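You operate a simulated robot arm through the tools that you are given. There is no shell and no other tool.

The job below is to be done with a simulated two-armed robot. You get a single attempt, and the scene is never put back.

JOB
Press the blue tube's cap home and stand it in the tube tray.
Fine: use the press; its tray ends pulled out. Set down upright: what you pick out.

It is judged by the outcome, as a careful person would: the job done as asked, and still so three seconds after it is handed in. It fails if anything else is knocked over, pushed out of place, dropped, spilled or broken. A push-on lid holds only when it is set on centred and level and pressed home; a screw cap is set on level and turned clockwise until tight.

ROBOT AND FRAMES
Two 7-joint arms with fingered hands on one trunk that stands fixed in place. Base frame: the origin is at the foot of the trunk, x ahead of it, y to its left, z up. Units: cm, rad, N and s.
The left shoulder is at [6.9, 15.2, 109.1], the right one opposite. With the tool pointing down near the work surface each hand reaches from about 44 to 82 cm from the base axis, measured 20 degrees to its own side. Payload 3.8 kg a hand.
The TCP of each hand is the grasp point between the finger pads, 3 cm short of the fingertips. In the tool frame z runs along the fingers and y along their closing line. Largest opening 10.4 cm; the body of the gripper starts 3.5 cm behind the TCP. The gripper is a hand of 5 fingers: y runs from the thumb to the fingers, the wrist lies at [-1.5, -10.4, -17.8] in the tool frame.
Orientation is that of the tool frame in the base frame, as a unit quaternion [x, y, z, w]. With the fingers straight down and the wrist toward the robot, the tool's x, y and z point along [0, 1, 0], [1, 0, 0] and [0, 0, -1] of the base frame.

CONTROLS
- The arms move only by the tool apply_moves. It takes "left_steps", "right_steps" or both (then of equal length, played together; a hand with none holds still); each is a list of rows, each an object of numbers (a shift or turn left out is 0): "dx", "dy", "dz": the shift along the tool's x, y, z in units of 30 mm (1.0 is 30 mm); "ax", "ay", "az": the turn, a rotation vector about the tool's x, y, z in units of 6 degrees (1.0 is 6 degrees). In form: [{"dx": .., "dy": .., "dz": .., "ax": .., "ay": .., "az": ..}, ...]. A call has 1 to 20 rows; each row shifts and turns the commanded pose from where the row before left it, along the tool's axes as they then stand. A call with a number of a shift or a turn outside -1 to 1 is refused whole. Rows are played at 5 a second. More than 5 cm and 0.15 rad between two rows, and nothing of the call is played. A pose out of reach is approached as far as the arm can. The call stops where the force on the tool passes 50 N (or 10 N more than at its start, if that is more) or the arm is blocked; 0.2 s more then pass. In this call time passes only in rows, and 0.2 s behind the last. The reply holds the time, the measured pose of the TCP, the force on the tool along the base axes, the opening and the grip force, in the units named above and with some noise, with the torque about the TCP (base axes, N m) and any sound that the robot's microphone picked up.
- Cameras (640 x 400 px; columns grow to the right, rows downward): "scene" is now at [18.58, 2.09, 125.31]; the picture's right is [0.23, -0.97, -0.05], its down [-0.44, -0.06, -0.89] and it looks along [0.87, 0.23, -0.45] (base axes); focal length 214 px, centre (320, 200). "left" rides on the left gripper at [-8, -7.8, -14.1] in its tool frame; the picture's right is [-0.78, -0.30, 0.56], its down [0.53, -0.78, 0.33] and it looks along [0.33, 0.56, 0.76] (tool axes); focal length 247 px, centre (320, 200). "right" rides on the right gripper at [8, -7.8, -14.1] in its tool frame; the picture's right is [-0.78, 0.30, -0.56], its down [-0.53, -0.78, 0.33] and it looks along [-0.33, 0.56, 0.76] (tool axes); focal length 247 px, centre (320, 200). There is no depth. A picture from a camera that has moved, and an enlarged one, comes with that camera's place and axes in the base frame and with its lens.
- get_image(camera): a new picture of that camera. No time passes.
- raise_lower(by): slides the trunk up (or, below 0, down) by that many cm; the arms and the scene camera ride with it, the base frame stays. It gives what a move gives, with no picture.
- set_fingers(index, middle, ring, little, thumb_bend, thumb_turn, hand): sets how far each is bent, from 0 (flat) to 1 (curled in); at 0.3 the hand is open as for a grip, at 0.7 the pads meet at the TCP. One left out holds its place. A second passes; each finger stops where it meets its share of the squeeze, and holds until it gets a number again. It is the only way to open and close the hand. It gives what a move gives, with no picture; readings hold the bend of each and the force on index, middle, ring, little, thumb and palm. thumb_turn goes from beside the hand (0) to across from the fingers (1), as for a grip.
- pan_tilt(pan, tilt): turns the head with the scene camera to pan (to the left, within 1.396 rad either way) and tilt (down, from -0.506 to 1.204), counted from straight ahead of the robot. It gives what a move gives.
- inspect(camera, box): a new picture of the part [left, top, right, bottom] of that camera's present view, enlarged. No time passes.
- close_job(): hands the job in; it is judged then, once.

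Nothing tells you positions but the pictures and the camera data. Unless the task says otherwise, let go and move clear before handing in.

The tools are called after "Emit:" as a command line: name --argument value ..., lists and objects as JSON in quotes. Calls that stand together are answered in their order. apply_moves: Moves the arms, as the interface text tells. Its arguments: {"type":"object","properties":{"left_steps":{"type":"array","items":{"type":"object","properties":{"dx":{"type":"number"},"dy":{"type":"number"},"dz":{"type":"number"},"ax":{"type":"number"},"ay":{"type":"number"},"az":{"type":"number"}}}},"right_steps":{"type":"array","items":{"type":"object","properties":{"dx":{"type":"number"},"dy":{"type":"number"},"dz":{"type":"number"},"ax":{"type":"number"},"ay":{"type":"number"},"az":{"type":"number"}}}}},"required":[]} The other tools are called the same way: raise_lower (by) slides the trunk up or down; set_fingers (index, middle, ring, little, thumb_bend, thumb_turn, hand) moves the fingers one by one; pan_tilt (pan, tilt) turns the head that bears the scene camera; get_image (camera) takes a picture; inspect (camera, box) takes an enlarged picture of a part of a camera's view; close_job () hands the job in.

At the start:

```text
time: 0.0
left_tool_pos: [40.68, 43.52, 120.65]
left_tool_rot: [0.708, 0.706, 0.0, 0.0]
left_ft_force: [0.9, 1.2, -0.4]
left_torque: [-0.01, 0.0, 0.0]
left_width: 10.38
left_grip_force: 0.2
left_shape: jaw
left_bend: [0.3, 0.3, 0.3, 0.3, 0.3, 0.98]
left_finger forces: [0.0, 0.1, 0.0, 0.1, 0.0, 0.0]
right_tool_pos: [48.36, -7.41, 120.18]
right_tool_rot: [0.707, 0.707, 0.0, 0.0]
right_ft_force: [-0.5, -0.4, 0.0]
right_torque: [0.01, -0.01, 0.01]
right_width: 10.37
right_grip_force: 0.0
right_shape: jaw
right_bend: [0.3, 0.3, 0.3, 0.3, 0.3, 0.98]
right_finger forces: [0.0, 0.1, 0.1, 0.0, 0.0, 0.1]
trunk travel left (down, up): [-17.5, 28.1]
head pan, tilt: [0.237, 0.26]
```

scene: 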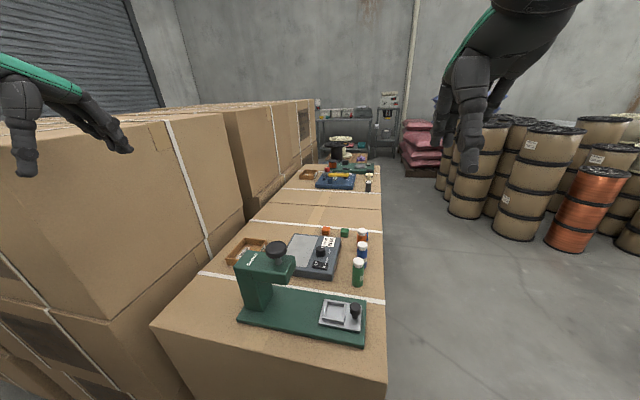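
right: 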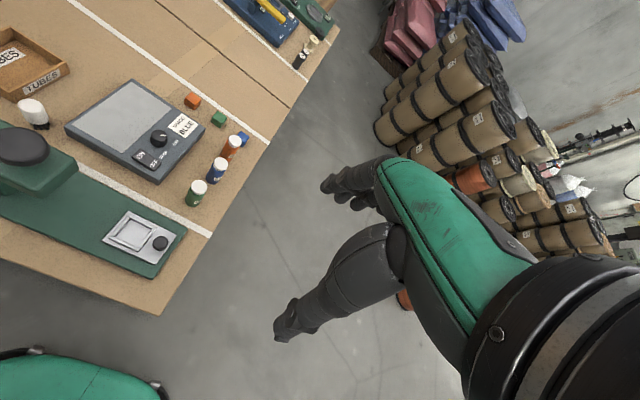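
left: 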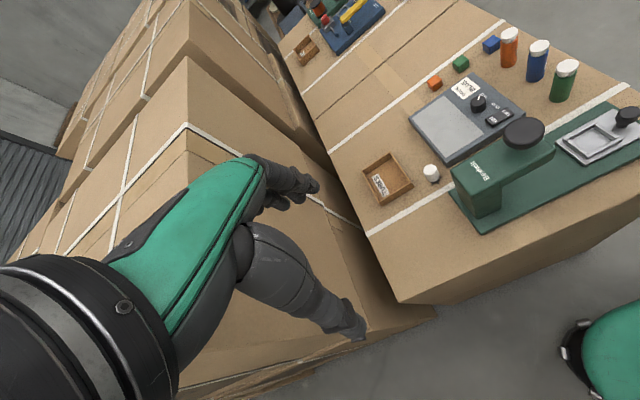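

I see a green press with a sliding tray pulled out to the right, a grey device with a dial, three capped tubes (orange, blue, green), and a wooden tray labelled "TUBES". I'll look closer before moving anything.

Emit:
inspect --camera "scene" --box '[220, 210, 400, 350]'

Emit:
inspect --camera "left" --box '[350, 20, 640, 240]'

Emit:
inspect --camera "right" --box '[0, 70, 260, 290]'

```text
2.86 times, centred on (310, 280) of scene
camera zoom: at [18.58, 2.09, 125.31], right [0.23, -0.97, -0.05], down [-0.44, -0.06, -0.89], along [0.87, 0.23, -0.45], focal length 613 px, centre (349, -29)
```

zoom: 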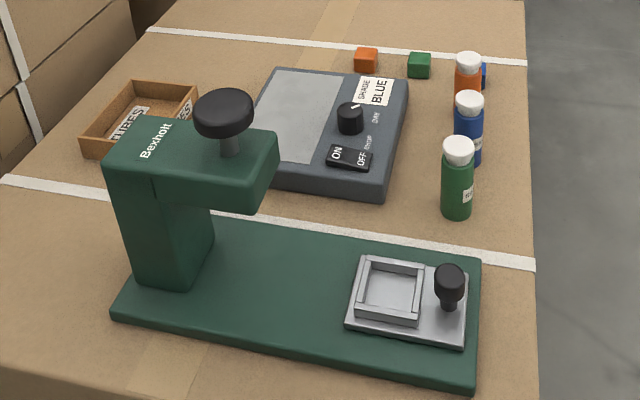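

```text
1.82 times, centred on (495, 130) of left
camera zoom: at [32.96, 35.64, 134.65], right [-0.3, -0.78, -0.56], down [-0.78, 0.54, -0.33], along [0.56, 0.33, -0.76], focal length 449 px, centre (2, 327)
```

zoom: 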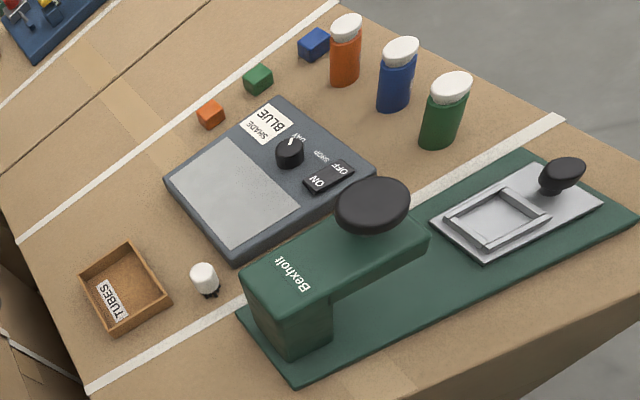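

```text
1.82 times, centred on (130, 180) of right
camera zoom: at [40.43, 0.71, 134.35], right [0.3, -0.78, 0.56], down [-0.78, -0.53, -0.33], along [0.56, -0.33, -0.76], focal length 449 px, centre (666, 236)
```

zoom: 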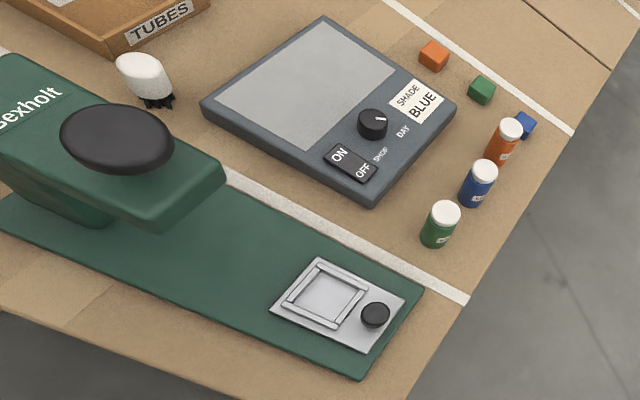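

The blue tube is the middle one of the three, at roughly (69.5, 4), with its cap top near z = 85. The press base spans about x 45–56, y 2–30. I'll zoom in for exact measurements.

Emit:
inspect --camera "scene" --box '[335, 220, 385, 252]'

Emit:
inspect --camera "scene" --box '[335, 240, 385, 292]'

Emit:
inspect --camera "scene" --box '[305, 285, 385, 345]'

Emit:
inspect --camera "left" --box '[350, 140, 450, 210]'

Emit:
inspect --camera "left" --box '[480, 20, 600, 110]'

Emit:
inspect --camera "right" --box '[90, 120, 260, 280]'

```text
12.50 times, centred on (360, 236) of scene
camera zoom: at [18.58, 2.09, 125.31], right [0.23, -0.97, -0.05], down [-0.44, -0.06, -0.89], along [0.87, 0.23, -0.45], focal length 2681 px, centre (-180, -250)
```

zoom: 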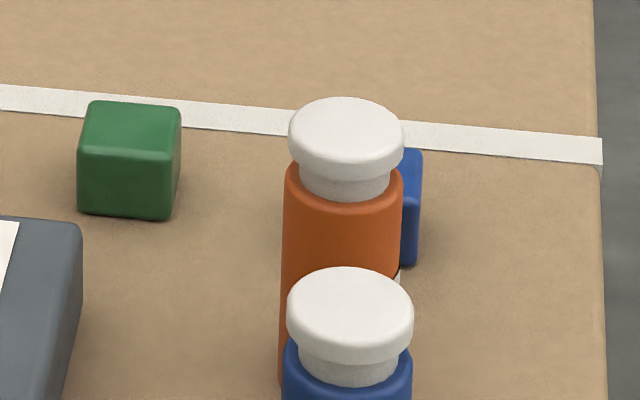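

```text
7.69 times, centred on (360, 266) of scene
camera zoom: at [18.58, 2.09, 125.31], right [0.23, -0.97, -0.05], down [-0.44, -0.06, -0.89], along [0.87, 0.23, -0.45], focal length 1650 px, centre (12, -308)
```

zoom: 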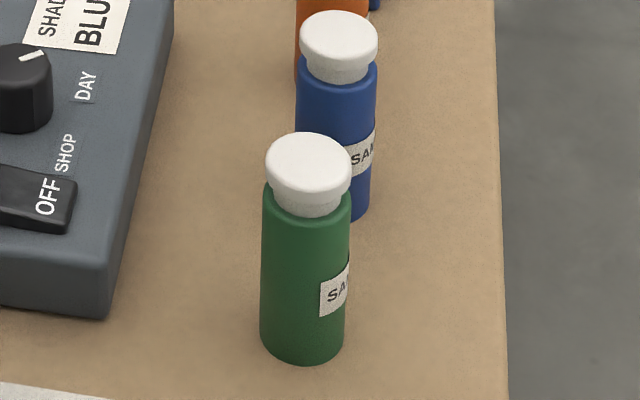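

```text
6.67 times, centred on (345, 315) of scene
camera zoom: at [18.58, 2.09, 125.31], right [0.23, -0.97, -0.05], down [-0.44, -0.06, -0.89], along [0.87, 0.23, -0.45], focal length 1430 px, centre (153, -567)
```

zoom: 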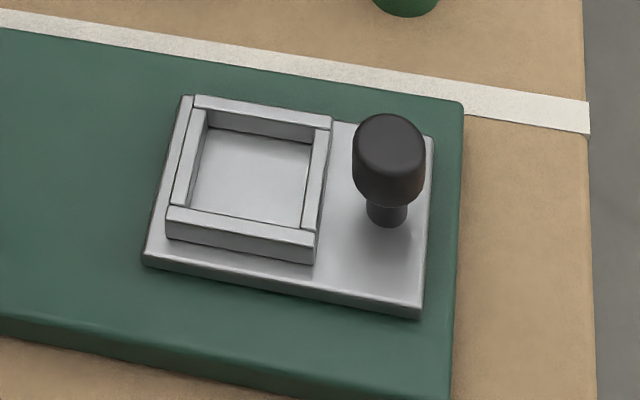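

```text
5.71 times, centred on (400, 175) of left
camera zoom: at [32.96, 35.64, 134.65], right [-0.3, -0.78, -0.56], down [-0.78, 0.54, -0.33], along [0.56, 0.33, -0.76], focal length 1411 px, centre (-137, 343)
```

zoom: 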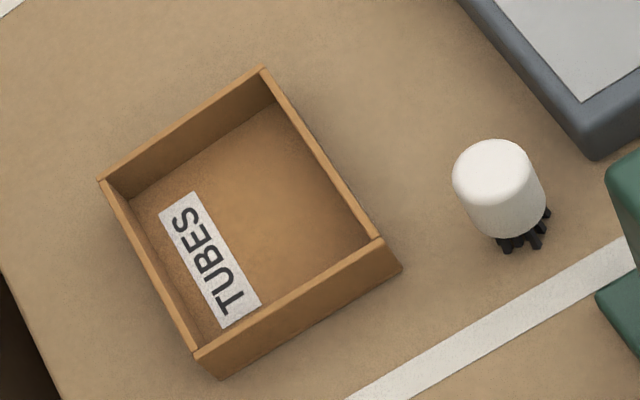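

```text
4.44 times, centred on (540, 65) of left
camera zoom: at [32.96, 35.64, 134.65], right [-0.3, -0.78, -0.56], down [-0.78, 0.54, -0.33], along [0.56, 0.33, -0.76], focal length 1098 px, centre (-658, 800)
```

zoom: 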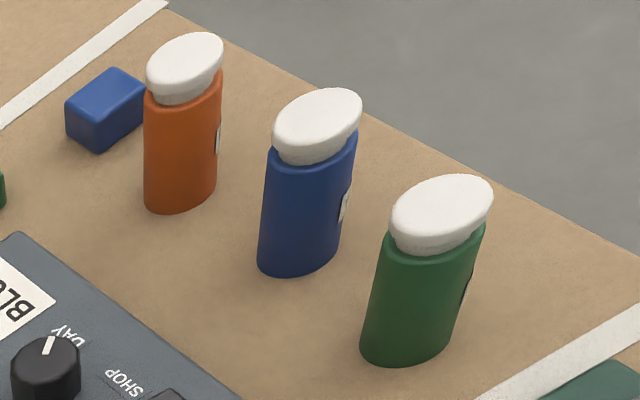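

```text
2.50 times, centred on (175, 200) of right
camera zoom: at [40.43, 0.71, 134.35], right [0.3, -0.78, 0.56], down [-0.78, -0.53, -0.33], along [0.56, -0.33, -0.76], focal length 617 px, centre (682, 200)
```

zoom: 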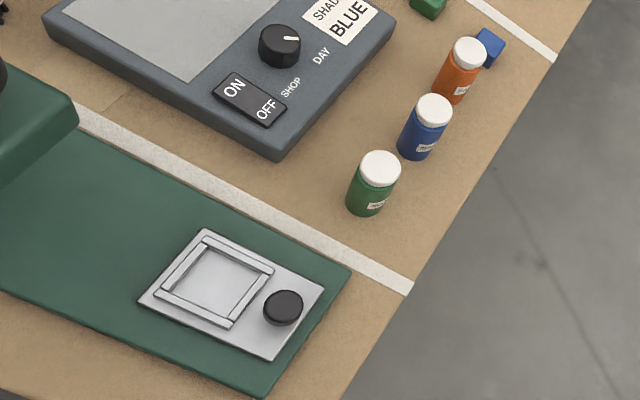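

The tubes stand in a row along x, about 7 cm apart. The blue cap is visibly raised on its stem. I'll turn the right hand so its closing line runs across the row, which also brings its camera around for a closer look.

Emit:
apply_moves --right_steps '[{"az": -1}, {"az": -1}, {"az": -1}, {"az": -1}, {"az": -1}, {"az": -1}, {"az": -1}, {"az": -1}, {"az": -1}, {"az": -1}]'

Emit:
get_image --camera "right"

Emit:
get_image --camera "scene"

```text
time: 2.2
left_tool_pos: [40.76, 43.66, 120.65]
left_tool_rot: [0.708, 0.706, -0.001, 0.0]
left_ft_force: [-0.6, 0.4, 0.2]
left_torque: [0.02, -0.02, -0.03]
left_width: 10.37
left_grip_force: 0.2
left_shape: jaw
left_bend: [0.3, 0.3, 0.3, 0.3, 0.3, 0.98]
left_finger forces: [0.1, 0.0, 0.1, 0.0, 0.0, 0.0]
right_tool_pos: [48.29, -7.41, 120.1]
right_tool_rot: [0.31, 0.951, 0.0, 0.0]
right_ft_force: [0.4, 0.7, -0.6]
right_torque: [0.05, -0.01, 0.01]
right_width: 10.37
right_grip_force: 0.1
right_shape: jaw
right_bend: [0.3, 0.3, 0.3, 0.3, 0.3, 0.98]
right_finger forces: [0.0, 0.0, 0.1, 0.0, 0.0, 0.0]
right hand out of reach, approached as far as the arm can: row 10
trunk travel left (down, up): [-17.5, 28.1]
head pan, tilt: [0.237, 0.26]
```

```text
taken
camera right: at [37.15, -8.87, 134.33], right [0.8, -0.22, 0.56], down [-0.02, -0.94, -0.33], along [0.6, 0.25, -0.76], focal length 247 px, centre (320, 200)
```

right: 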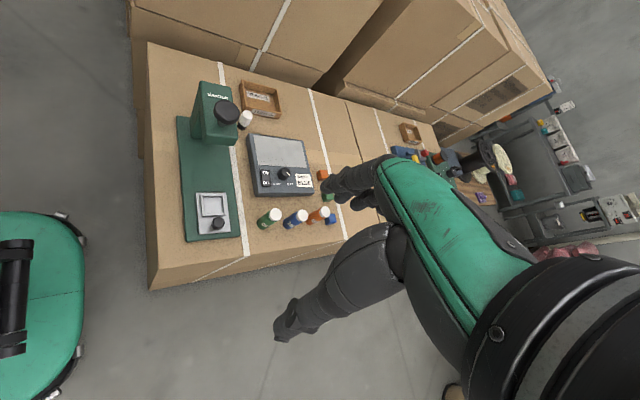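

```text
taken
camera scene: at [18.57, 2.09, 125.31], right [0.23, -0.97, -0.05], down [-0.44, -0.06, -0.89], along [0.87, 0.23, -0.45], focal length 214 px, centre (320, 200)
```

scene: 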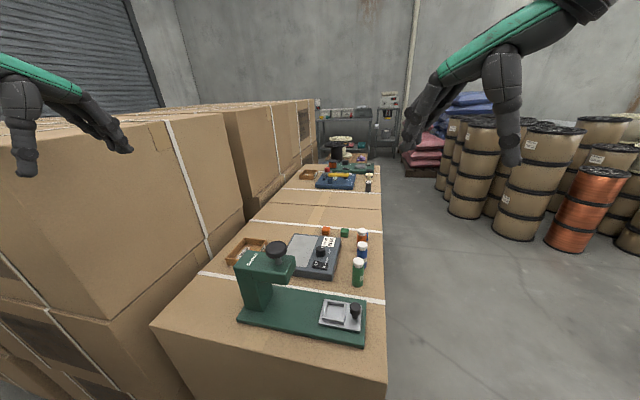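

The right hand turned about 54° before reaching its limit at this height. I'll take it forward and down towards the tubes, staying well above them, to get a close view.

Emit:
apply_moves --right_steps '[{"dx": -0.28, "dy": 0.58, "dz": 0.7}, {"dx": -0.28, "dy": 0.58, "dz": 0.7}, {"dx": -0.28, "dy": 0.58, "dz": 0.7}, {"dx": -0.28, "dy": 0.58, "dz": 0.7}, {"dx": -0.28, "dy": 0.58, "dz": 0.7}, {"dx": -0.28, "dy": 0.58, "dz": 0.7}, {"dx": -0.28, "dy": 0.58, "dz": 0.7}, {"dx": -0.28, "dy": 0.58, "dz": 0.7}]'

Emit:
get_image --camera "right"

Emit:
get_image --camera "scene"

```text
time: 4.0
left_tool_pos: [40.78, 43.51, 120.62]
left_tool_rot: [0.707, 0.707, 0.0, 0.0]
left_ft_force: [-0.4, 0.0, 0.2]
left_torque: [-0.01, -0.01, -0.02]
left_width: 10.36
left_grip_force: 0.0
left_shape: jaw
left_bend: [0.3, 0.3, 0.3, 0.3, 0.3, 0.98]
left_finger forces: [0.0, 0.0, 0.0, 0.1, 0.1, 0.0]
right_tool_pos: [50.56, -6.04, 117.53]
right_tool_rot: [0.309, 0.951, -0.001, -0.001]
right_ft_force: [0.4, -0.4, -0.5]
right_torque: [-0.02, 0.02, 0.02]
right_width: 10.37
right_grip_force: 0.0
right_shape: jaw
right_bend: [0.3, 0.3, 0.3, 0.3, 0.3, 0.98]
right_finger forces: [0.0, 0.0, 0.0, 0.0, 0.1, 0.0]
right hand out of reach, approached as far as the arm can: row 2, 3, 4, 5, 6, 7, 8
trunk travel left (down, up): [-17.5, 28.1]
head pan, tilt: [0.237, 0.26]
```

```text
taken
camera right: at [39.43, -7.68, 131.58], right [0.8, -0.22, 0.56], down [-0.02, -0.94, -0.33], along [0.6, 0.25, -0.76], focal length 247 px, centre (320, 200)
```

right: 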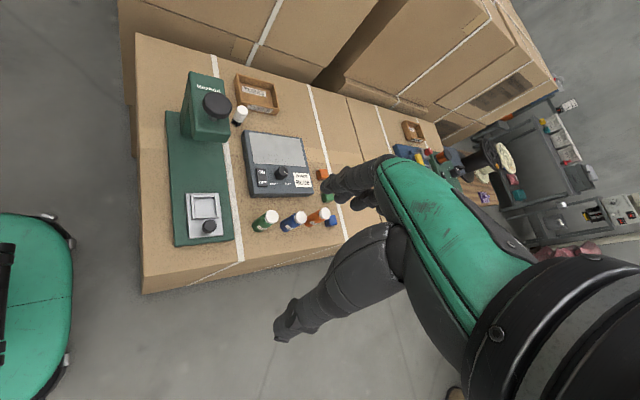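

```text
taken
camera scene: at [18.57, 2.08, 125.31], right [0.23, -0.97, -0.05], down [-0.44, -0.06, -0.89], along [0.87, 0.23, -0.45], focal length 214 px, centre (320, 200)
```

scene: 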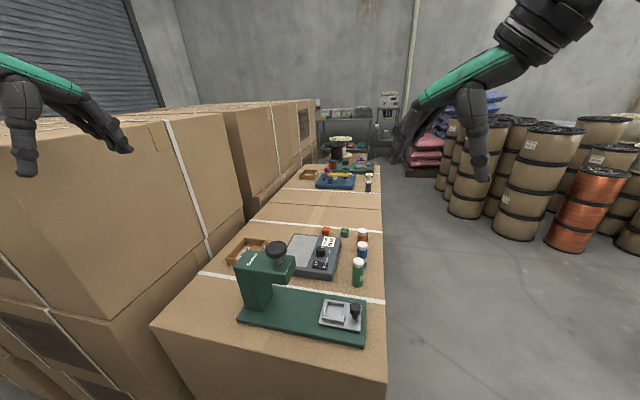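

That orientation is at a joint limit here. I'll turn back to about 36°, go forward and down, then see how far the hand can turn from there.

Emit:
apply_moves --right_steps '[{"az": 1}, {"az": 1}, {"az": 1}]'

```text
time: 4.8
left_tool_pos: [40.71, 43.55, 120.66]
left_tool_rot: [0.707, 0.707, 0.0, 0.001]
left_ft_force: [-0.5, 0.0, -0.7]
left_torque: [0.01, 0.01, -0.03]
left_width: 10.35
left_grip_force: 0.0
left_shape: jaw
left_bend: [0.3, 0.3, 0.3, 0.3, 0.3, 0.98]
left_finger forces: [0.0, 0.0, 0.0, 0.0, 0.0, 0.0]
right_tool_pos: [50.51, -6.18, 117.52]
right_tool_rot: [0.455, 0.891, 0.0, 0.001]
right_ft_force: [-0.2, -0.1, 0.1]
right_torque: [0.02, -0.04, 0.03]
right_width: 10.36
right_grip_force: 0.1
right_shape: jaw
right_bend: [0.3, 0.3, 0.3, 0.3, 0.3, 0.98]
right_finger forces: [0.1, 0.1, 0.0, 0.1, 0.1, 0.1]
trunk travel left (down, up): [-17.5, 28.1]
head pan, tilt: [0.237, 0.26]
```

Emit:
apply_moves --right_steps '[{"dx": -0.142, "dy": 0.687, "dz": 0.75}, {"dx": -0.142, "dy": 0.687, "dz": 0.75}, {"dx": -0.142, "dy": 0.687, "dz": 0.75}, {"dx": -0.142, "dy": 0.687, "dz": 0.75}, {"dx": -0.142, "dy": 0.687, "dz": 0.75}, {"dx": -0.142, "dy": 0.687, "dz": 0.75}]'

Emit:
get_image --camera "right"

Emit:
get_image --camera "scene"

```text
time: 6.2
left_tool_pos: [40.97, 43.49, 120.63]
left_tool_rot: [0.708, 0.706, -0.001, 0.0]
left_ft_force: [0.1, -0.3, -0.5]
left_torque: [0.0, -0.01, -0.02]
left_width: 10.39
left_grip_force: 0.1
left_shape: jaw
left_bend: [0.3, 0.3, 0.3, 0.3, 0.3, 0.98]
left_finger forces: [0.0, 0.0, 0.1, 0.0, 0.0, 0.0]
right_tool_pos: [62.1, -0.84, 103.96]
right_tool_rot: [0.454, 0.891, -0.002, -0.001]
right_ft_force: [0.9, 1.2, 0.5]
right_torque: [-0.02, 0.0, -0.02]
right_width: 10.37
right_grip_force: 0.1
right_shape: jaw
right_bend: [0.3, 0.3, 0.3, 0.3, 0.3, 0.98]
right_finger forces: [0.0, 0.0, 0.1, 0.0, 0.0, 0.1]
trunk travel left (down, up): [-17.5, 28.1]
head pan, tilt: [0.237, 0.26]
```

```text
taken
camera right: at [51.16, 1.04, 118.0], right [0.7, -0.45, 0.56], down [-0.32, -0.89, -0.33], along [0.65, 0.06, -0.76], focal length 247 px, centre (320, 200)
```

right: 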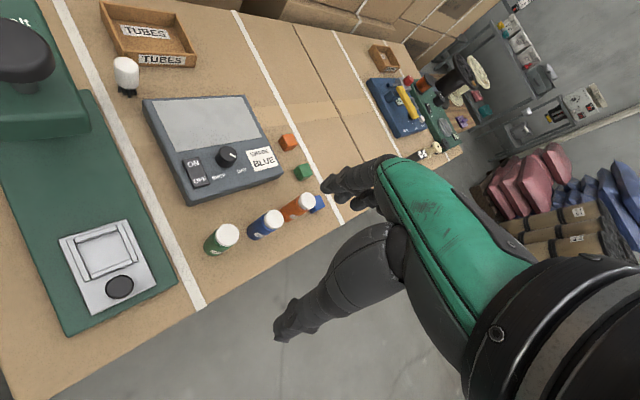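

```text
taken
camera scene: at [18.66, 2.12, 125.29], right [0.23, -0.97, -0.05], down [-0.44, -0.06, -0.89], along [0.87, 0.23, -0.45], focal length 214 px, centre (320, 200)
```

scene: 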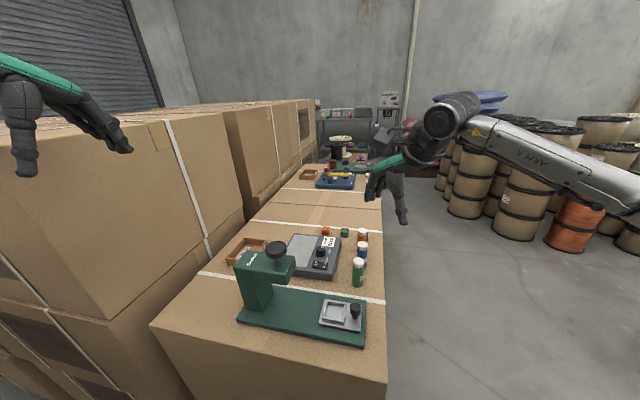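

Emit:
inspect --camera "right" --box '[260, 140, 420, 350]'

Emit:
inspect --camera "right" --box '[190, 150, 350, 270]'

Emit:
inspect --camera "right" --box '[40, 200, 180, 340]'

Emit:
inspect --camera "scene" --box '[340, 80, 480, 240]'

Emit:
inspect --camera "left" --box '[440, 0, 640, 120]'

```text
1.90 times, centred on (340, 245) of right
camera zoom: at [51.16, 1.04, 118.0], right [0.7, -0.45, 0.56], down [-0.32, -0.89, -0.33], along [0.65, 0.06, -0.76], focal length 470 px, centre (282, 114)
```

zoom: 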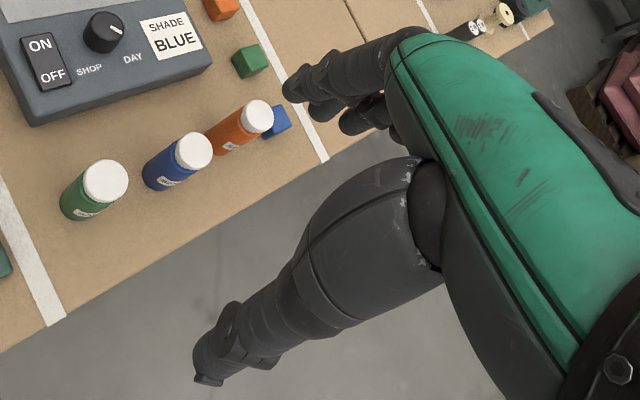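

```text
3.33 times, centred on (270, 210) of right
camera zoom: at [51.16, 1.04, 118.0], right [0.7, -0.45, 0.56], down [-0.32, -0.89, -0.33], along [0.65, 0.06, -0.76], focal length 823 px, centre (487, 167)
```

zoom: 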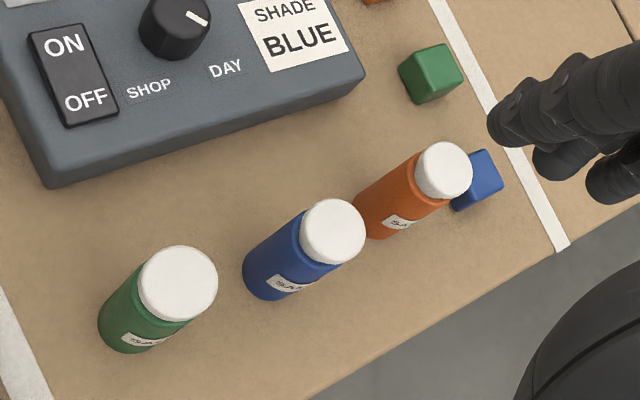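

```text
2.86 times, centred on (110, 270) of right
camera zoom: at [51.16, 1.04, 118.0], right [0.7, -0.45, 0.56], down [-0.32, -0.89, -0.33], along [0.65, 0.06, -0.76], focal length 706 px, centre (920, 0)
```

zoom: 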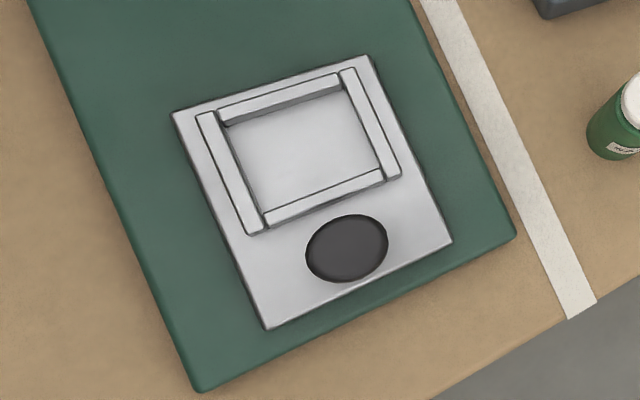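

```text
2.50 times, centred on (410, 160) of scene
camera zoom: at [18.66, 2.12, 125.29], right [0.23, -0.97, -0.05], down [-0.44, -0.06, -0.89], along [0.87, 0.23, -0.45], focal length 536 px, centre (95, 300)
```

zoom: 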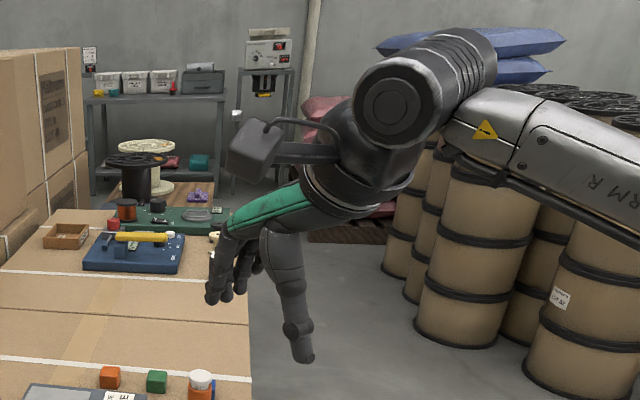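

```text
3.20 times, centred on (540, 60) of left
camera zoom: at [33.05, 35.68, 134.61], right [-0.3, -0.78, -0.56], down [-0.78, 0.54, -0.33], along [0.56, 0.33, -0.76], focal length 790 px, centre (-384, 648)
```

zoom: 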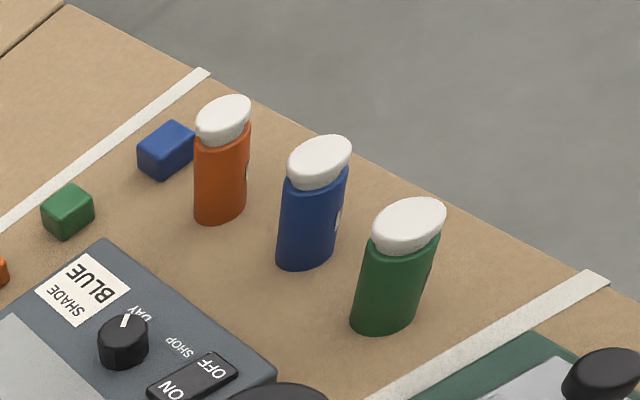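

Blue cap top triangulates to about (68.9, 3.7, 86.0), and the table to z ≈ 78.6. The hand's middle, ring and little fingers extend to the tool's −x side. Yawing the other way would put them over the free right-hand side of the table, clear of the orange and green tubes, so I'll test that yaw here.

Emit:
apply_moves --right_steps '[{"az": 1}, {"az": 1}, {"az": 1}, {"az": 1}, {"az": 1}, {"az": 1}, {"az": 1}, {"az": 1}, {"az": 1}, {"az": 1}, {"az": 1}, {"az": 1}]'

Emit:
get_image --camera "right"

Emit:
get_image --camera "scene"

```text
time: 8.8
left_tool_pos: [40.64, 43.53, 120.49]
left_tool_rot: [0.708, 0.706, 0.0, -0.001]
left_ft_force: [-0.7, 0.8, -0.4]
left_torque: [-0.03, 0.01, 0.0]
left_width: 10.37
left_grip_force: 0.0
left_shape: jaw
left_bend: [0.3, 0.3, 0.3, 0.3, 0.3, 0.98]
left_finger forces: [0.0, 0.0, 0.0, 0.0, 0.0, 0.1]
right_tool_pos: [62.15, -1.08, 103.86]
right_tool_rot: [0.891, 0.454, 0.0, 0.001]
right_ft_force: [0.1, 0.0, -0.3]
right_torque: [-0.02, 0.04, -0.03]
right_width: 10.37
right_grip_force: 0.0
right_shape: jaw
right_bend: [0.3, 0.3, 0.3, 0.3, 0.3, 0.98]
right_finger forces: [0.0, 0.0, 0.0, 0.1, 0.0, 0.0]
trunk travel left (down, up): [-17.5, 28.1]
head pan, tilt: [0.237, 0.26]
```

```text
taken
camera right: at [60.47, 10.14, 118.07], right [-0.22, -0.8, 0.56], down [-0.94, 0.03, -0.33], along [0.25, -0.6, -0.76], focal length 247 px, centre (320, 200)
```

right: 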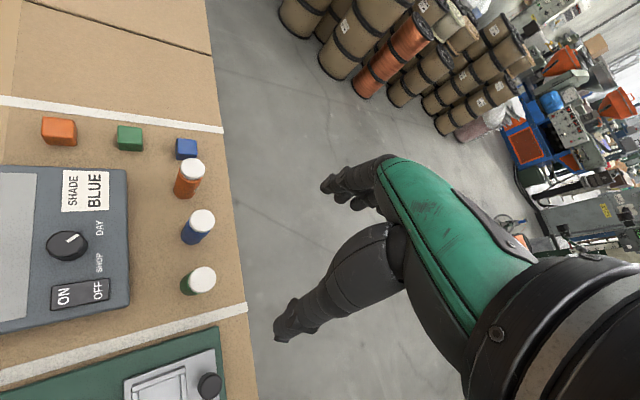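

```text
taken
camera scene: at [18.58, 2.13, 125.31], right [0.23, -0.97, -0.05], down [-0.44, -0.06, -0.89], along [0.87, 0.23, -0.45], focal length 214 px, centre (320, 200)
```

scene: 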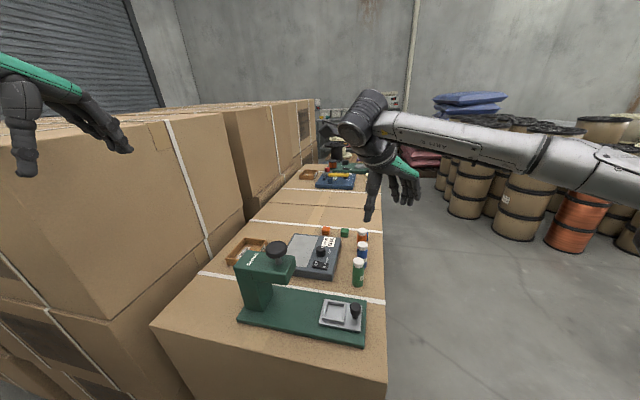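

The hand reaches this orientation (about −36°) easily. I'll zoom in on the tubes from here to refine their positions.

Emit:
inspect --camera "right" --box '[130, 120, 270, 320]'

Emit:
inspect --camera "right" --box '[260, 140, 420, 350]'

Emit:
inspect --camera "scene" --box '[330, 160, 450, 290]'

```text
2.00 times, centred on (200, 220) of right
camera zoom: at [60.47, 10.14, 118.07], right [-0.22, -0.8, 0.56], down [-0.94, 0.03, -0.33], along [0.25, -0.6, -0.76], focal length 494 px, centre (560, 160)
```

zoom: 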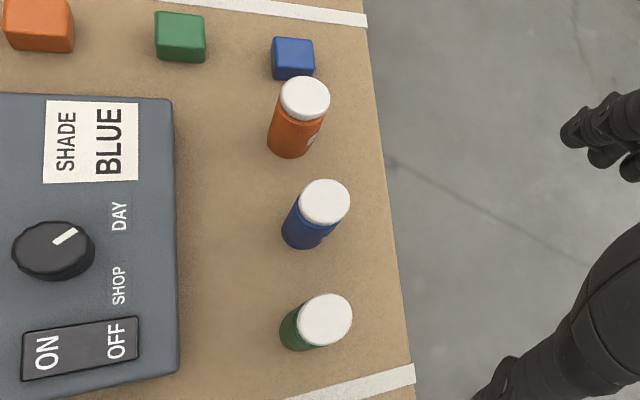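

```text
1.90 times, centred on (340, 245) of right
camera zoom: at [60.47, 10.14, 118.07], right [-0.22, -0.8, 0.56], down [-0.94, 0.03, -0.33], along [0.25, -0.6, -0.76], focal length 470 px, centre (282, 114)
```

zoom: 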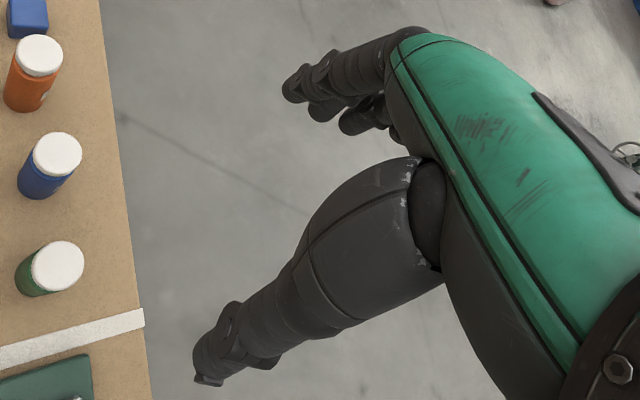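

```text
3.08 times, centred on (390, 225) of scene
camera zoom: at [18.58, 2.13, 125.31], right [0.23, -0.97, -0.05], down [-0.44, -0.06, -0.89], along [0.87, 0.23, -0.45], focal length 660 px, centre (105, 123)
```

zoom: 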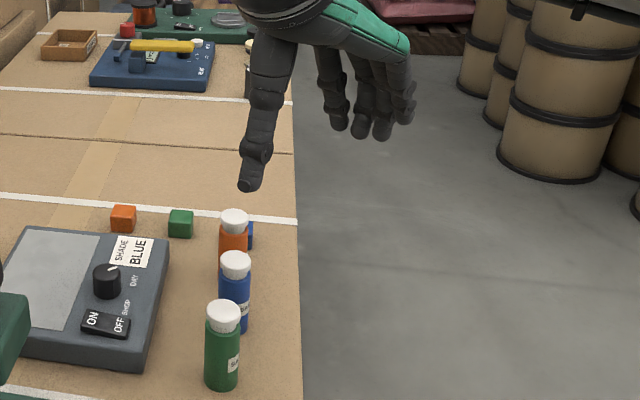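

Triangulated cap-top positions:
- **Blue:** (69.0, 3.7), cap top z ≈ 86.0
- **Green:** (62.0, 4.3)
- **Orange:** (76.0, 4.2)

I'll yaw one more step and hover above the blue tube.

Emit:
apply_moves --right_steps '[{"az": 1}, {"dx": 0.68, "dy": 0.157, "dz": 0.74}, {"dx": 0.68, "dy": 0.157, "dz": 0.74}, {"dx": 0.68, "dy": 0.157, "dz": 0.74}, {"dx": 0.68, "dy": 0.157, "dz": 0.74}]'

Emit:
get_image --camera "right"

Emit:
inspect --camera "scene" --box '[330, 160, 450, 290]'

Emit:
inspect --camera "left" --box '[440, 0, 640, 120]'

```text
time: 10.0
left_tool_pos: [40.8, 43.63, 120.52]
left_tool_rot: [0.708, 0.706, 0.0, 0.001]
left_ft_force: [-0.4, 0.6, -0.4]
left_torque: [-0.04, 0.0, 0.01]
left_width: 10.35
left_grip_force: 0.1
left_shape: jaw
left_bend: [0.3, 0.3, 0.3, 0.3, 0.3, 0.98]
left_finger forces: [0.1, 0.0, 0.1, 0.1, 0.0, 0.0]
right_tool_pos: [69.02, 3.97, 95.03]
right_tool_rot: [0.913, 0.408, 0.0, 0.0]
right_ft_force: [0.1, -0.7, 0.5]
right_torque: [-0.01, -0.03, 0.0]
right_width: 10.35
right_grip_force: 0.1
right_shape: jaw
right_bend: [0.3, 0.3, 0.3, 0.3, 0.3, 0.98]
right_finger forces: [0.0, 0.0, 0.0, 0.1, 0.0, 0.1]
trunk travel left (down, up): [-17.5, 28.1]
head pan, tilt: [0.237, 0.26]
```

```text
taken
camera right: at [68.5, 15.15, 109.14], right [-0.3, -0.77, 0.56], down [-0.94, 0.12, -0.33], along [0.19, -0.62, -0.76], focal length 247 px, centre (320, 200)
```

right: 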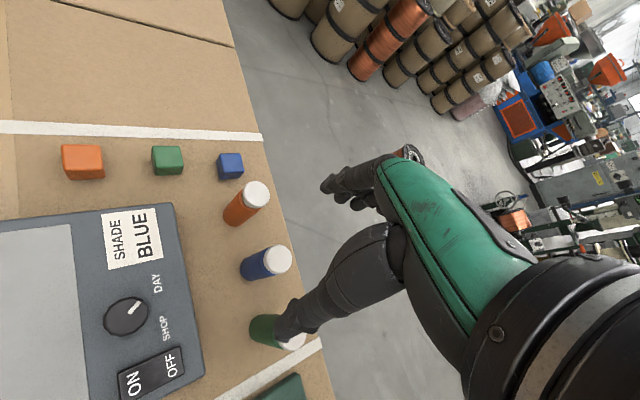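

```text
3.08 times, centred on (390, 225) of scene
camera zoom: at [18.61, 2.28, 125.3], right [0.23, -0.97, -0.05], down [-0.44, -0.06, -0.89], along [0.87, 0.23, -0.45], focal length 660 px, centre (105, 123)
```

zoom: 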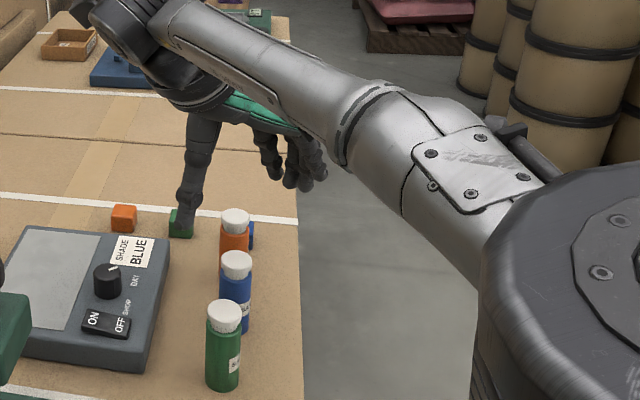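

```text
3.20 times, centred on (540, 60) of left
camera zoom: at [32.99, 35.86, 134.58], right [-0.3, -0.78, -0.56], down [-0.78, 0.54, -0.33], along [0.56, 0.33, -0.76], focal length 790 px, centre (-384, 648)
```

zoom: 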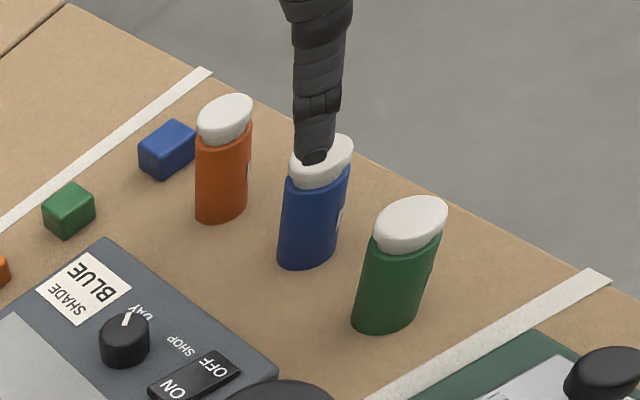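

The hand is within 0.3 cm of centre above the blue tube. The thumb and fingers straddle it diagonally with about 1.5 cm to spare from each neighbour. I'll correct slightly and descend part way.

Emit:
apply_moves --right_steps '[{"dx": -0.06, "dy": 0.04}, {"dz": 0.5}, {"dz": 0.5}, {"dz": 0.5}, {"dz": 0.5}]'

Emit:
get_image --camera "right"

Emit:
inspect --camera "left" --box '[440, 0, 640, 120]'

Emit:
inspect --camera "scene" --box '[330, 190, 450, 290]'

```text
time: 11.2
left_tool_pos: [40.73, 43.53, 120.59]
left_tool_rot: [0.708, 0.706, 0.0, 0.0]
left_ft_force: [-0.3, -0.2, -0.7]
left_torque: [-0.01, 0.03, -0.04]
left_width: 10.34
left_grip_force: 0.0
left_shape: jaw
left_bend: [0.3, 0.3, 0.3, 0.3, 0.3, 0.98]
left_finger forces: [0.1, 0.1, 0.0, 0.0, 0.1, 0.0]
right_tool_pos: [68.97, 3.54, 88.96]
right_tool_rot: [0.914, 0.407, 0.0, 0.0]
right_ft_force: [0.2, 1.0, -0.9]
right_torque: [0.01, -0.02, -0.02]
right_width: 10.37
right_grip_force: 0.0
right_shape: jaw
right_bend: [0.3, 0.3, 0.3, 0.3, 0.3, 0.98]
right_finger forces: [0.0, 0.1, 0.1, 0.1, 0.0, 0.0]
trunk travel left (down, up): [-17.5, 28.1]
head pan, tilt: [0.237, 0.26]
```

```text
taken
camera right: at [68.51, 14.73, 103.17], right [-0.3, -0.77, 0.56], down [-0.94, 0.12, -0.33], along [0.19, -0.62, -0.76], focal length 247 px, centre (320, 200)
```

right: 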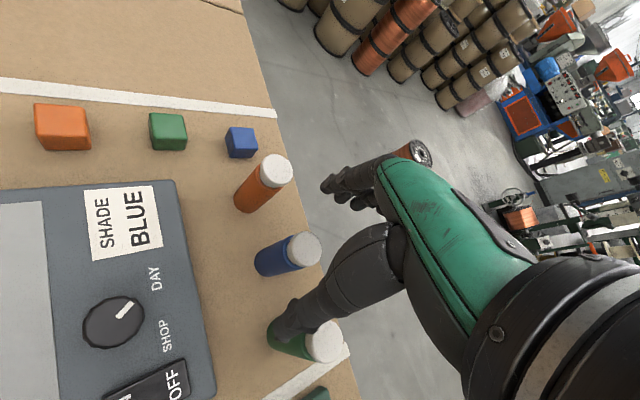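

```text
3.20 times, centred on (540, 60) of left
camera zoom: at [32.99, 35.66, 134.64], right [-0.3, -0.78, -0.56], down [-0.78, 0.54, -0.33], along [0.56, 0.33, -0.76], focal length 790 px, centre (-384, 648)
```

zoom: 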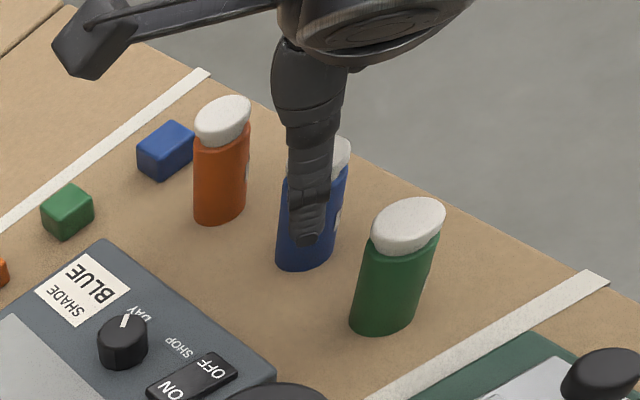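

```text
4.00 times, centred on (390, 240) of scene
camera zoom: at [18.61, 2.1, 125.3], right [0.23, -0.97, -0.05], down [-0.44, -0.06, -0.89], along [0.87, 0.23, -0.45], focal length 858 px, centre (40, 40)
```

zoom: 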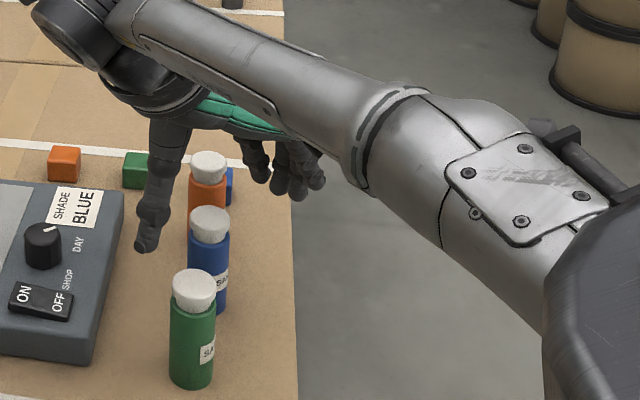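

Emit:
inspect --camera "right" --box '[220, 140, 400, 370]'

```text
1.74 times, centred on (310, 255) of right
camera zoom: at [68.51, 14.73, 103.17], right [-0.3, -0.77, 0.56], down [-0.94, 0.12, -0.33], along [0.19, -0.62, -0.76], focal length 430 px, centre (337, 104)
```

zoom: 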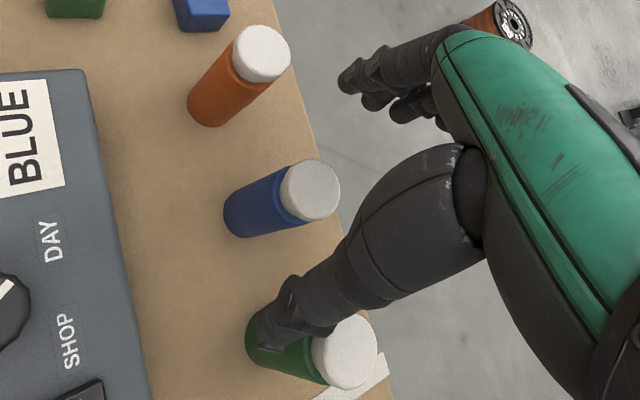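

Emit:
apply_moves --right_steps '[{"dx": 0.08, "dy": -0.03}, {"dz": 0.35}, {"dz": 0.35}, {"dz": 0.3}]'

Emit:
inspect --camera "right" --box '[220, 140, 400, 370]'

Emit:
inspect --camera "left" --box '[440, 0, 640, 120]'

Emit:
inspect --camera "scene" --box '[330, 190, 450, 290]'

```text
time: 12.2
left_tool_pos: [40.8, 43.58, 120.66]
left_tool_rot: [0.708, 0.707, 0.0, 0.001]
left_ft_force: [-0.5, -0.5, 0.4]
left_torque: [0.01, -0.01, 0.04]
left_width: 10.33
left_grip_force: 0.1
left_shape: jaw
left_bend: [0.3, 0.3, 0.3, 0.3, 0.3, 0.98]
left_finger forces: [0.0, 0.0, 0.0, 0.0, 0.0, 0.0]
right_tool_pos: [68.94, 3.79, 85.93]
right_tool_rot: [0.914, 0.407, 0.0, 0.0]
right_ft_force: [-0.1, 0.4, 0.1]
right_torque: [0.0, 0.0, 0.01]
right_width: 10.38
right_grip_force: 0.1
right_shape: jaw
right_bend: [0.3, 0.3, 0.3, 0.3, 0.3, 0.98]
right_finger forces: [0.0, 0.0, 0.0, 0.1, 0.0, 0.0]
trunk travel left (down, up): [-17.5, 28.1]
head pan, tilt: [0.237, 0.26]
```

```text
1.74 times, centred on (310, 255) of right
camera zoom: at [68.48, 14.95, 100.19], right [-0.3, -0.78, 0.56], down [-0.94, 0.12, -0.33], along [0.19, -0.62, -0.76], focal length 430 px, centre (337, 104)
```

zoom: 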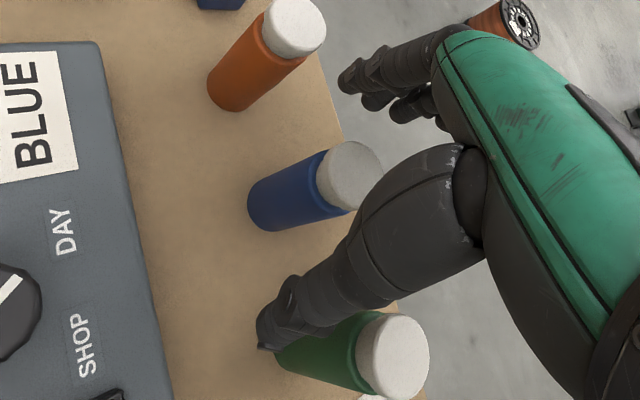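

```text
3.20 times, centred on (540, 60) of left
camera zoom: at [32.97, 35.66, 134.64], right [-0.3, -0.78, -0.56], down [-0.78, 0.54, -0.33], along [0.56, 0.33, -0.76], focal length 790 px, centre (-384, 648)
```

zoom: 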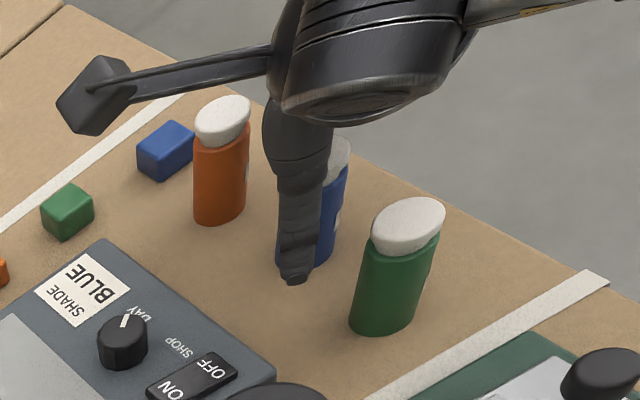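

```text
4.00 times, centred on (390, 240) of scene
camera zoom: at [18.59, 2.1, 125.31], right [0.23, -0.97, -0.05], down [-0.44, -0.06, -0.89], along [0.87, 0.23, -0.45], focal length 858 px, centre (40, 40)
```

zoom: 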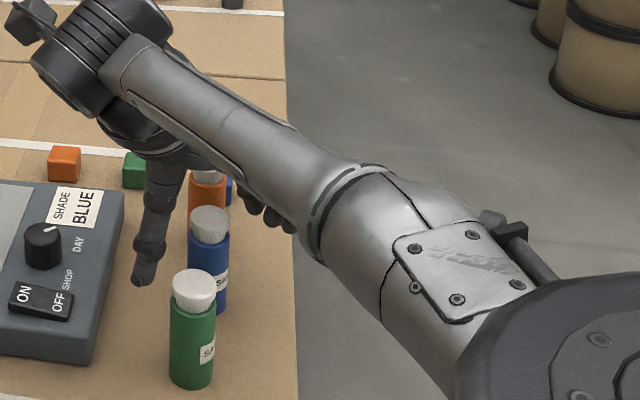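

Still centred within about 0.15 cm. I'll go the last 3 cm down to grasp height, with TCP at about z = 82.9.

Emit:
apply_moves --right_steps '[{"dx": 0.05, "dz": 0.25}, {"dz": 0.25}, {"dz": 0.25}, {"dz": 0.25}]'

Emit:
inspect --camera "right" --box '[220, 100, 420, 350]'

Emit:
inspect --camera "left" --box '[440, 0, 640, 120]'

Emit:
inspect --camera "scene" --box '[330, 190, 450, 290]'

```text
time: 13.2
left_tool_pos: [40.82, 43.45, 120.66]
left_tool_rot: [0.707, 0.707, 0.0, 0.0]
left_ft_force: [-0.4, -1.2, -0.5]
left_torque: [0.0, 0.0, -0.02]
left_width: 10.37
left_grip_force: 0.0
left_shape: jaw
left_bend: [0.3, 0.3, 0.3, 0.3, 0.3, 0.98]
left_finger forces: [0.0, 0.0, 0.0, 0.1, 0.1, 0.0]
right_tool_pos: [68.87, 3.78, 84.61]
right_tool_rot: [0.914, 0.406, 0.001, 0.0]
right_ft_force: [-0.3, -0.2, -0.8]
right_torque: [0.03, 0.05, 0.01]
right_width: 10.38
right_grip_force: 0.0
right_shape: jaw
right_bend: [0.3, 0.3, 0.3, 0.3, 0.3, 0.98]
right_finger forces: [0.0, 0.1, 0.0, 0.1, 0.1, 0.0]
right hand out of reach, approached as far as the arm can: row 1, 4
trunk travel left (down, up): [-17.5, 28.1]
head pan, tilt: [0.237, 0.26]
```

```text
1.60 times, centred on (320, 225) of right
camera zoom: at [68.33, 14.9, 98.7], right [-0.3, -0.78, 0.56], down [-0.93, 0.12, -0.33], along [0.19, -0.62, -0.76], focal length 395 px, centre (320, 160)
```

zoom: 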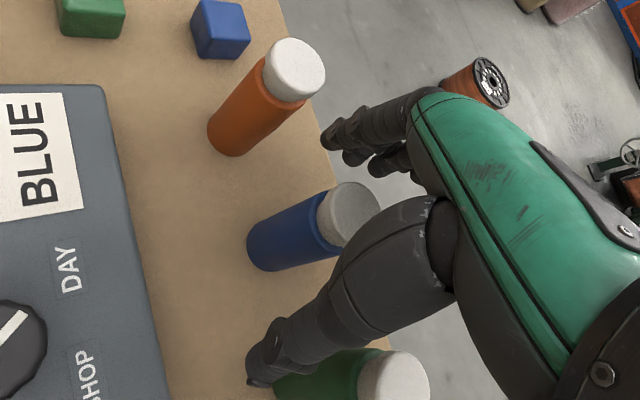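

```text
3.20 times, centred on (540, 60) of left
camera zoom: at [32.95, 35.65, 134.65], right [-0.3, -0.78, -0.56], down [-0.78, 0.54, -0.33], along [0.56, 0.33, -0.76], focal length 790 px, centre (-384, 648)
```

zoom: 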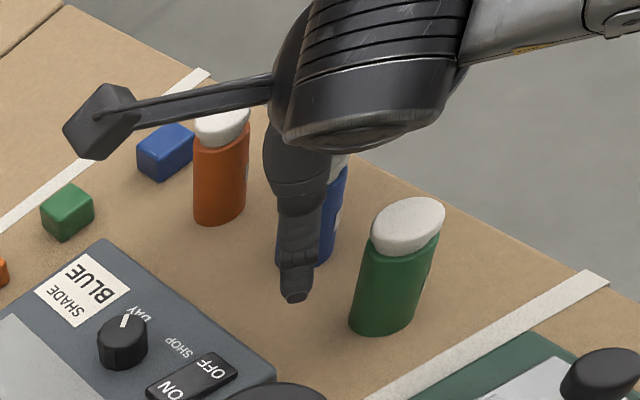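

```text
4.00 times, centred on (390, 240) of scene
camera zoom: at [18.58, 2.1, 125.31], right [0.23, -0.97, -0.05], down [-0.44, -0.06, -0.89], along [0.87, 0.23, -0.45], focal length 858 px, centre (40, 40)
```

zoom: 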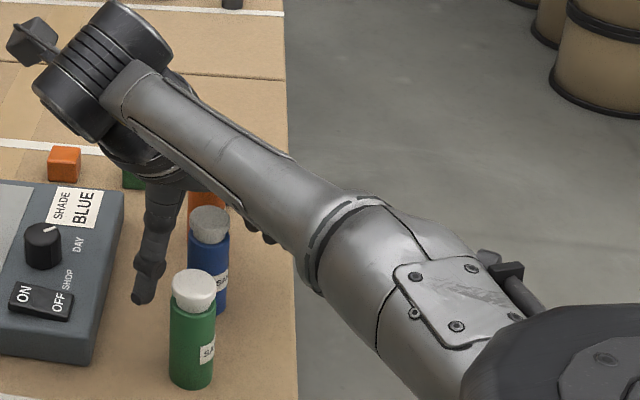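

The arm hit a joint limit at z = 84.6. I'll lift the hand about 2 cm, re-centre it, and then lower the trunk to carry it straight down, which keeps the arm off the limit.

Emit:
apply_moves --right_steps '[{"dz": -0.4}, {"dx": 0.1, "dz": -0.27}]'

Emit:
inspect --camera "right" --box '[220, 100, 420, 350]'

```text
time: 13.8
left_tool_pos: [40.82, 43.56, 120.61]
left_tool_rot: [0.707, 0.707, 0.0, 0.0]
left_ft_force: [-0.1, 0.1, -0.4]
left_torque: [-0.06, -0.02, -0.01]
left_width: 10.34
left_grip_force: 0.1
left_shape: jaw
left_bend: [0.3, 0.3, 0.3, 0.3, 0.3, 0.98]
left_finger forces: [0.1, 0.0, 0.1, 0.1, 0.0, 0.1]
right_tool_pos: [68.93, 3.95, 86.65]
right_tool_rot: [0.914, 0.406, 0.002, -0.001]
right_ft_force: [0.6, 0.2, -0.3]
right_torque: [-0.03, 0.01, -0.01]
right_width: 10.37
right_grip_force: 0.1
right_shape: jaw
right_bend: [0.3, 0.3, 0.3, 0.3, 0.3, 0.98]
right_finger forces: [0.0, 0.0, 0.1, 0.0, 0.0, 0.1]
trunk travel left (down, up): [-17.5, 28.1]
head pan, tilt: [0.237, 0.26]
```

```text
1.60 times, centred on (320, 225) of right
camera zoom: at [68.46, 15.05, 100.74], right [-0.3, -0.78, 0.56], down [-0.93, 0.12, -0.33], along [0.19, -0.62, -0.76], focal length 395 px, centre (320, 160)
```

zoom: 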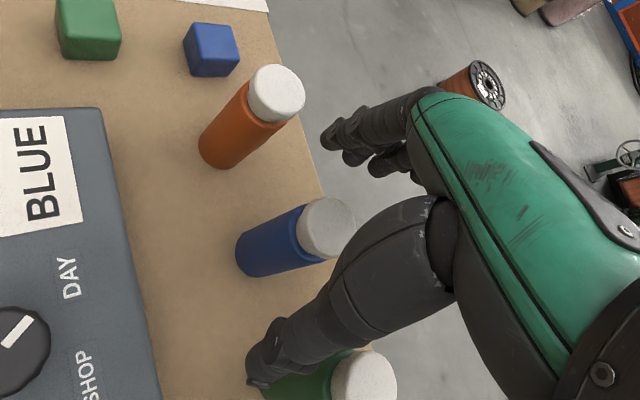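

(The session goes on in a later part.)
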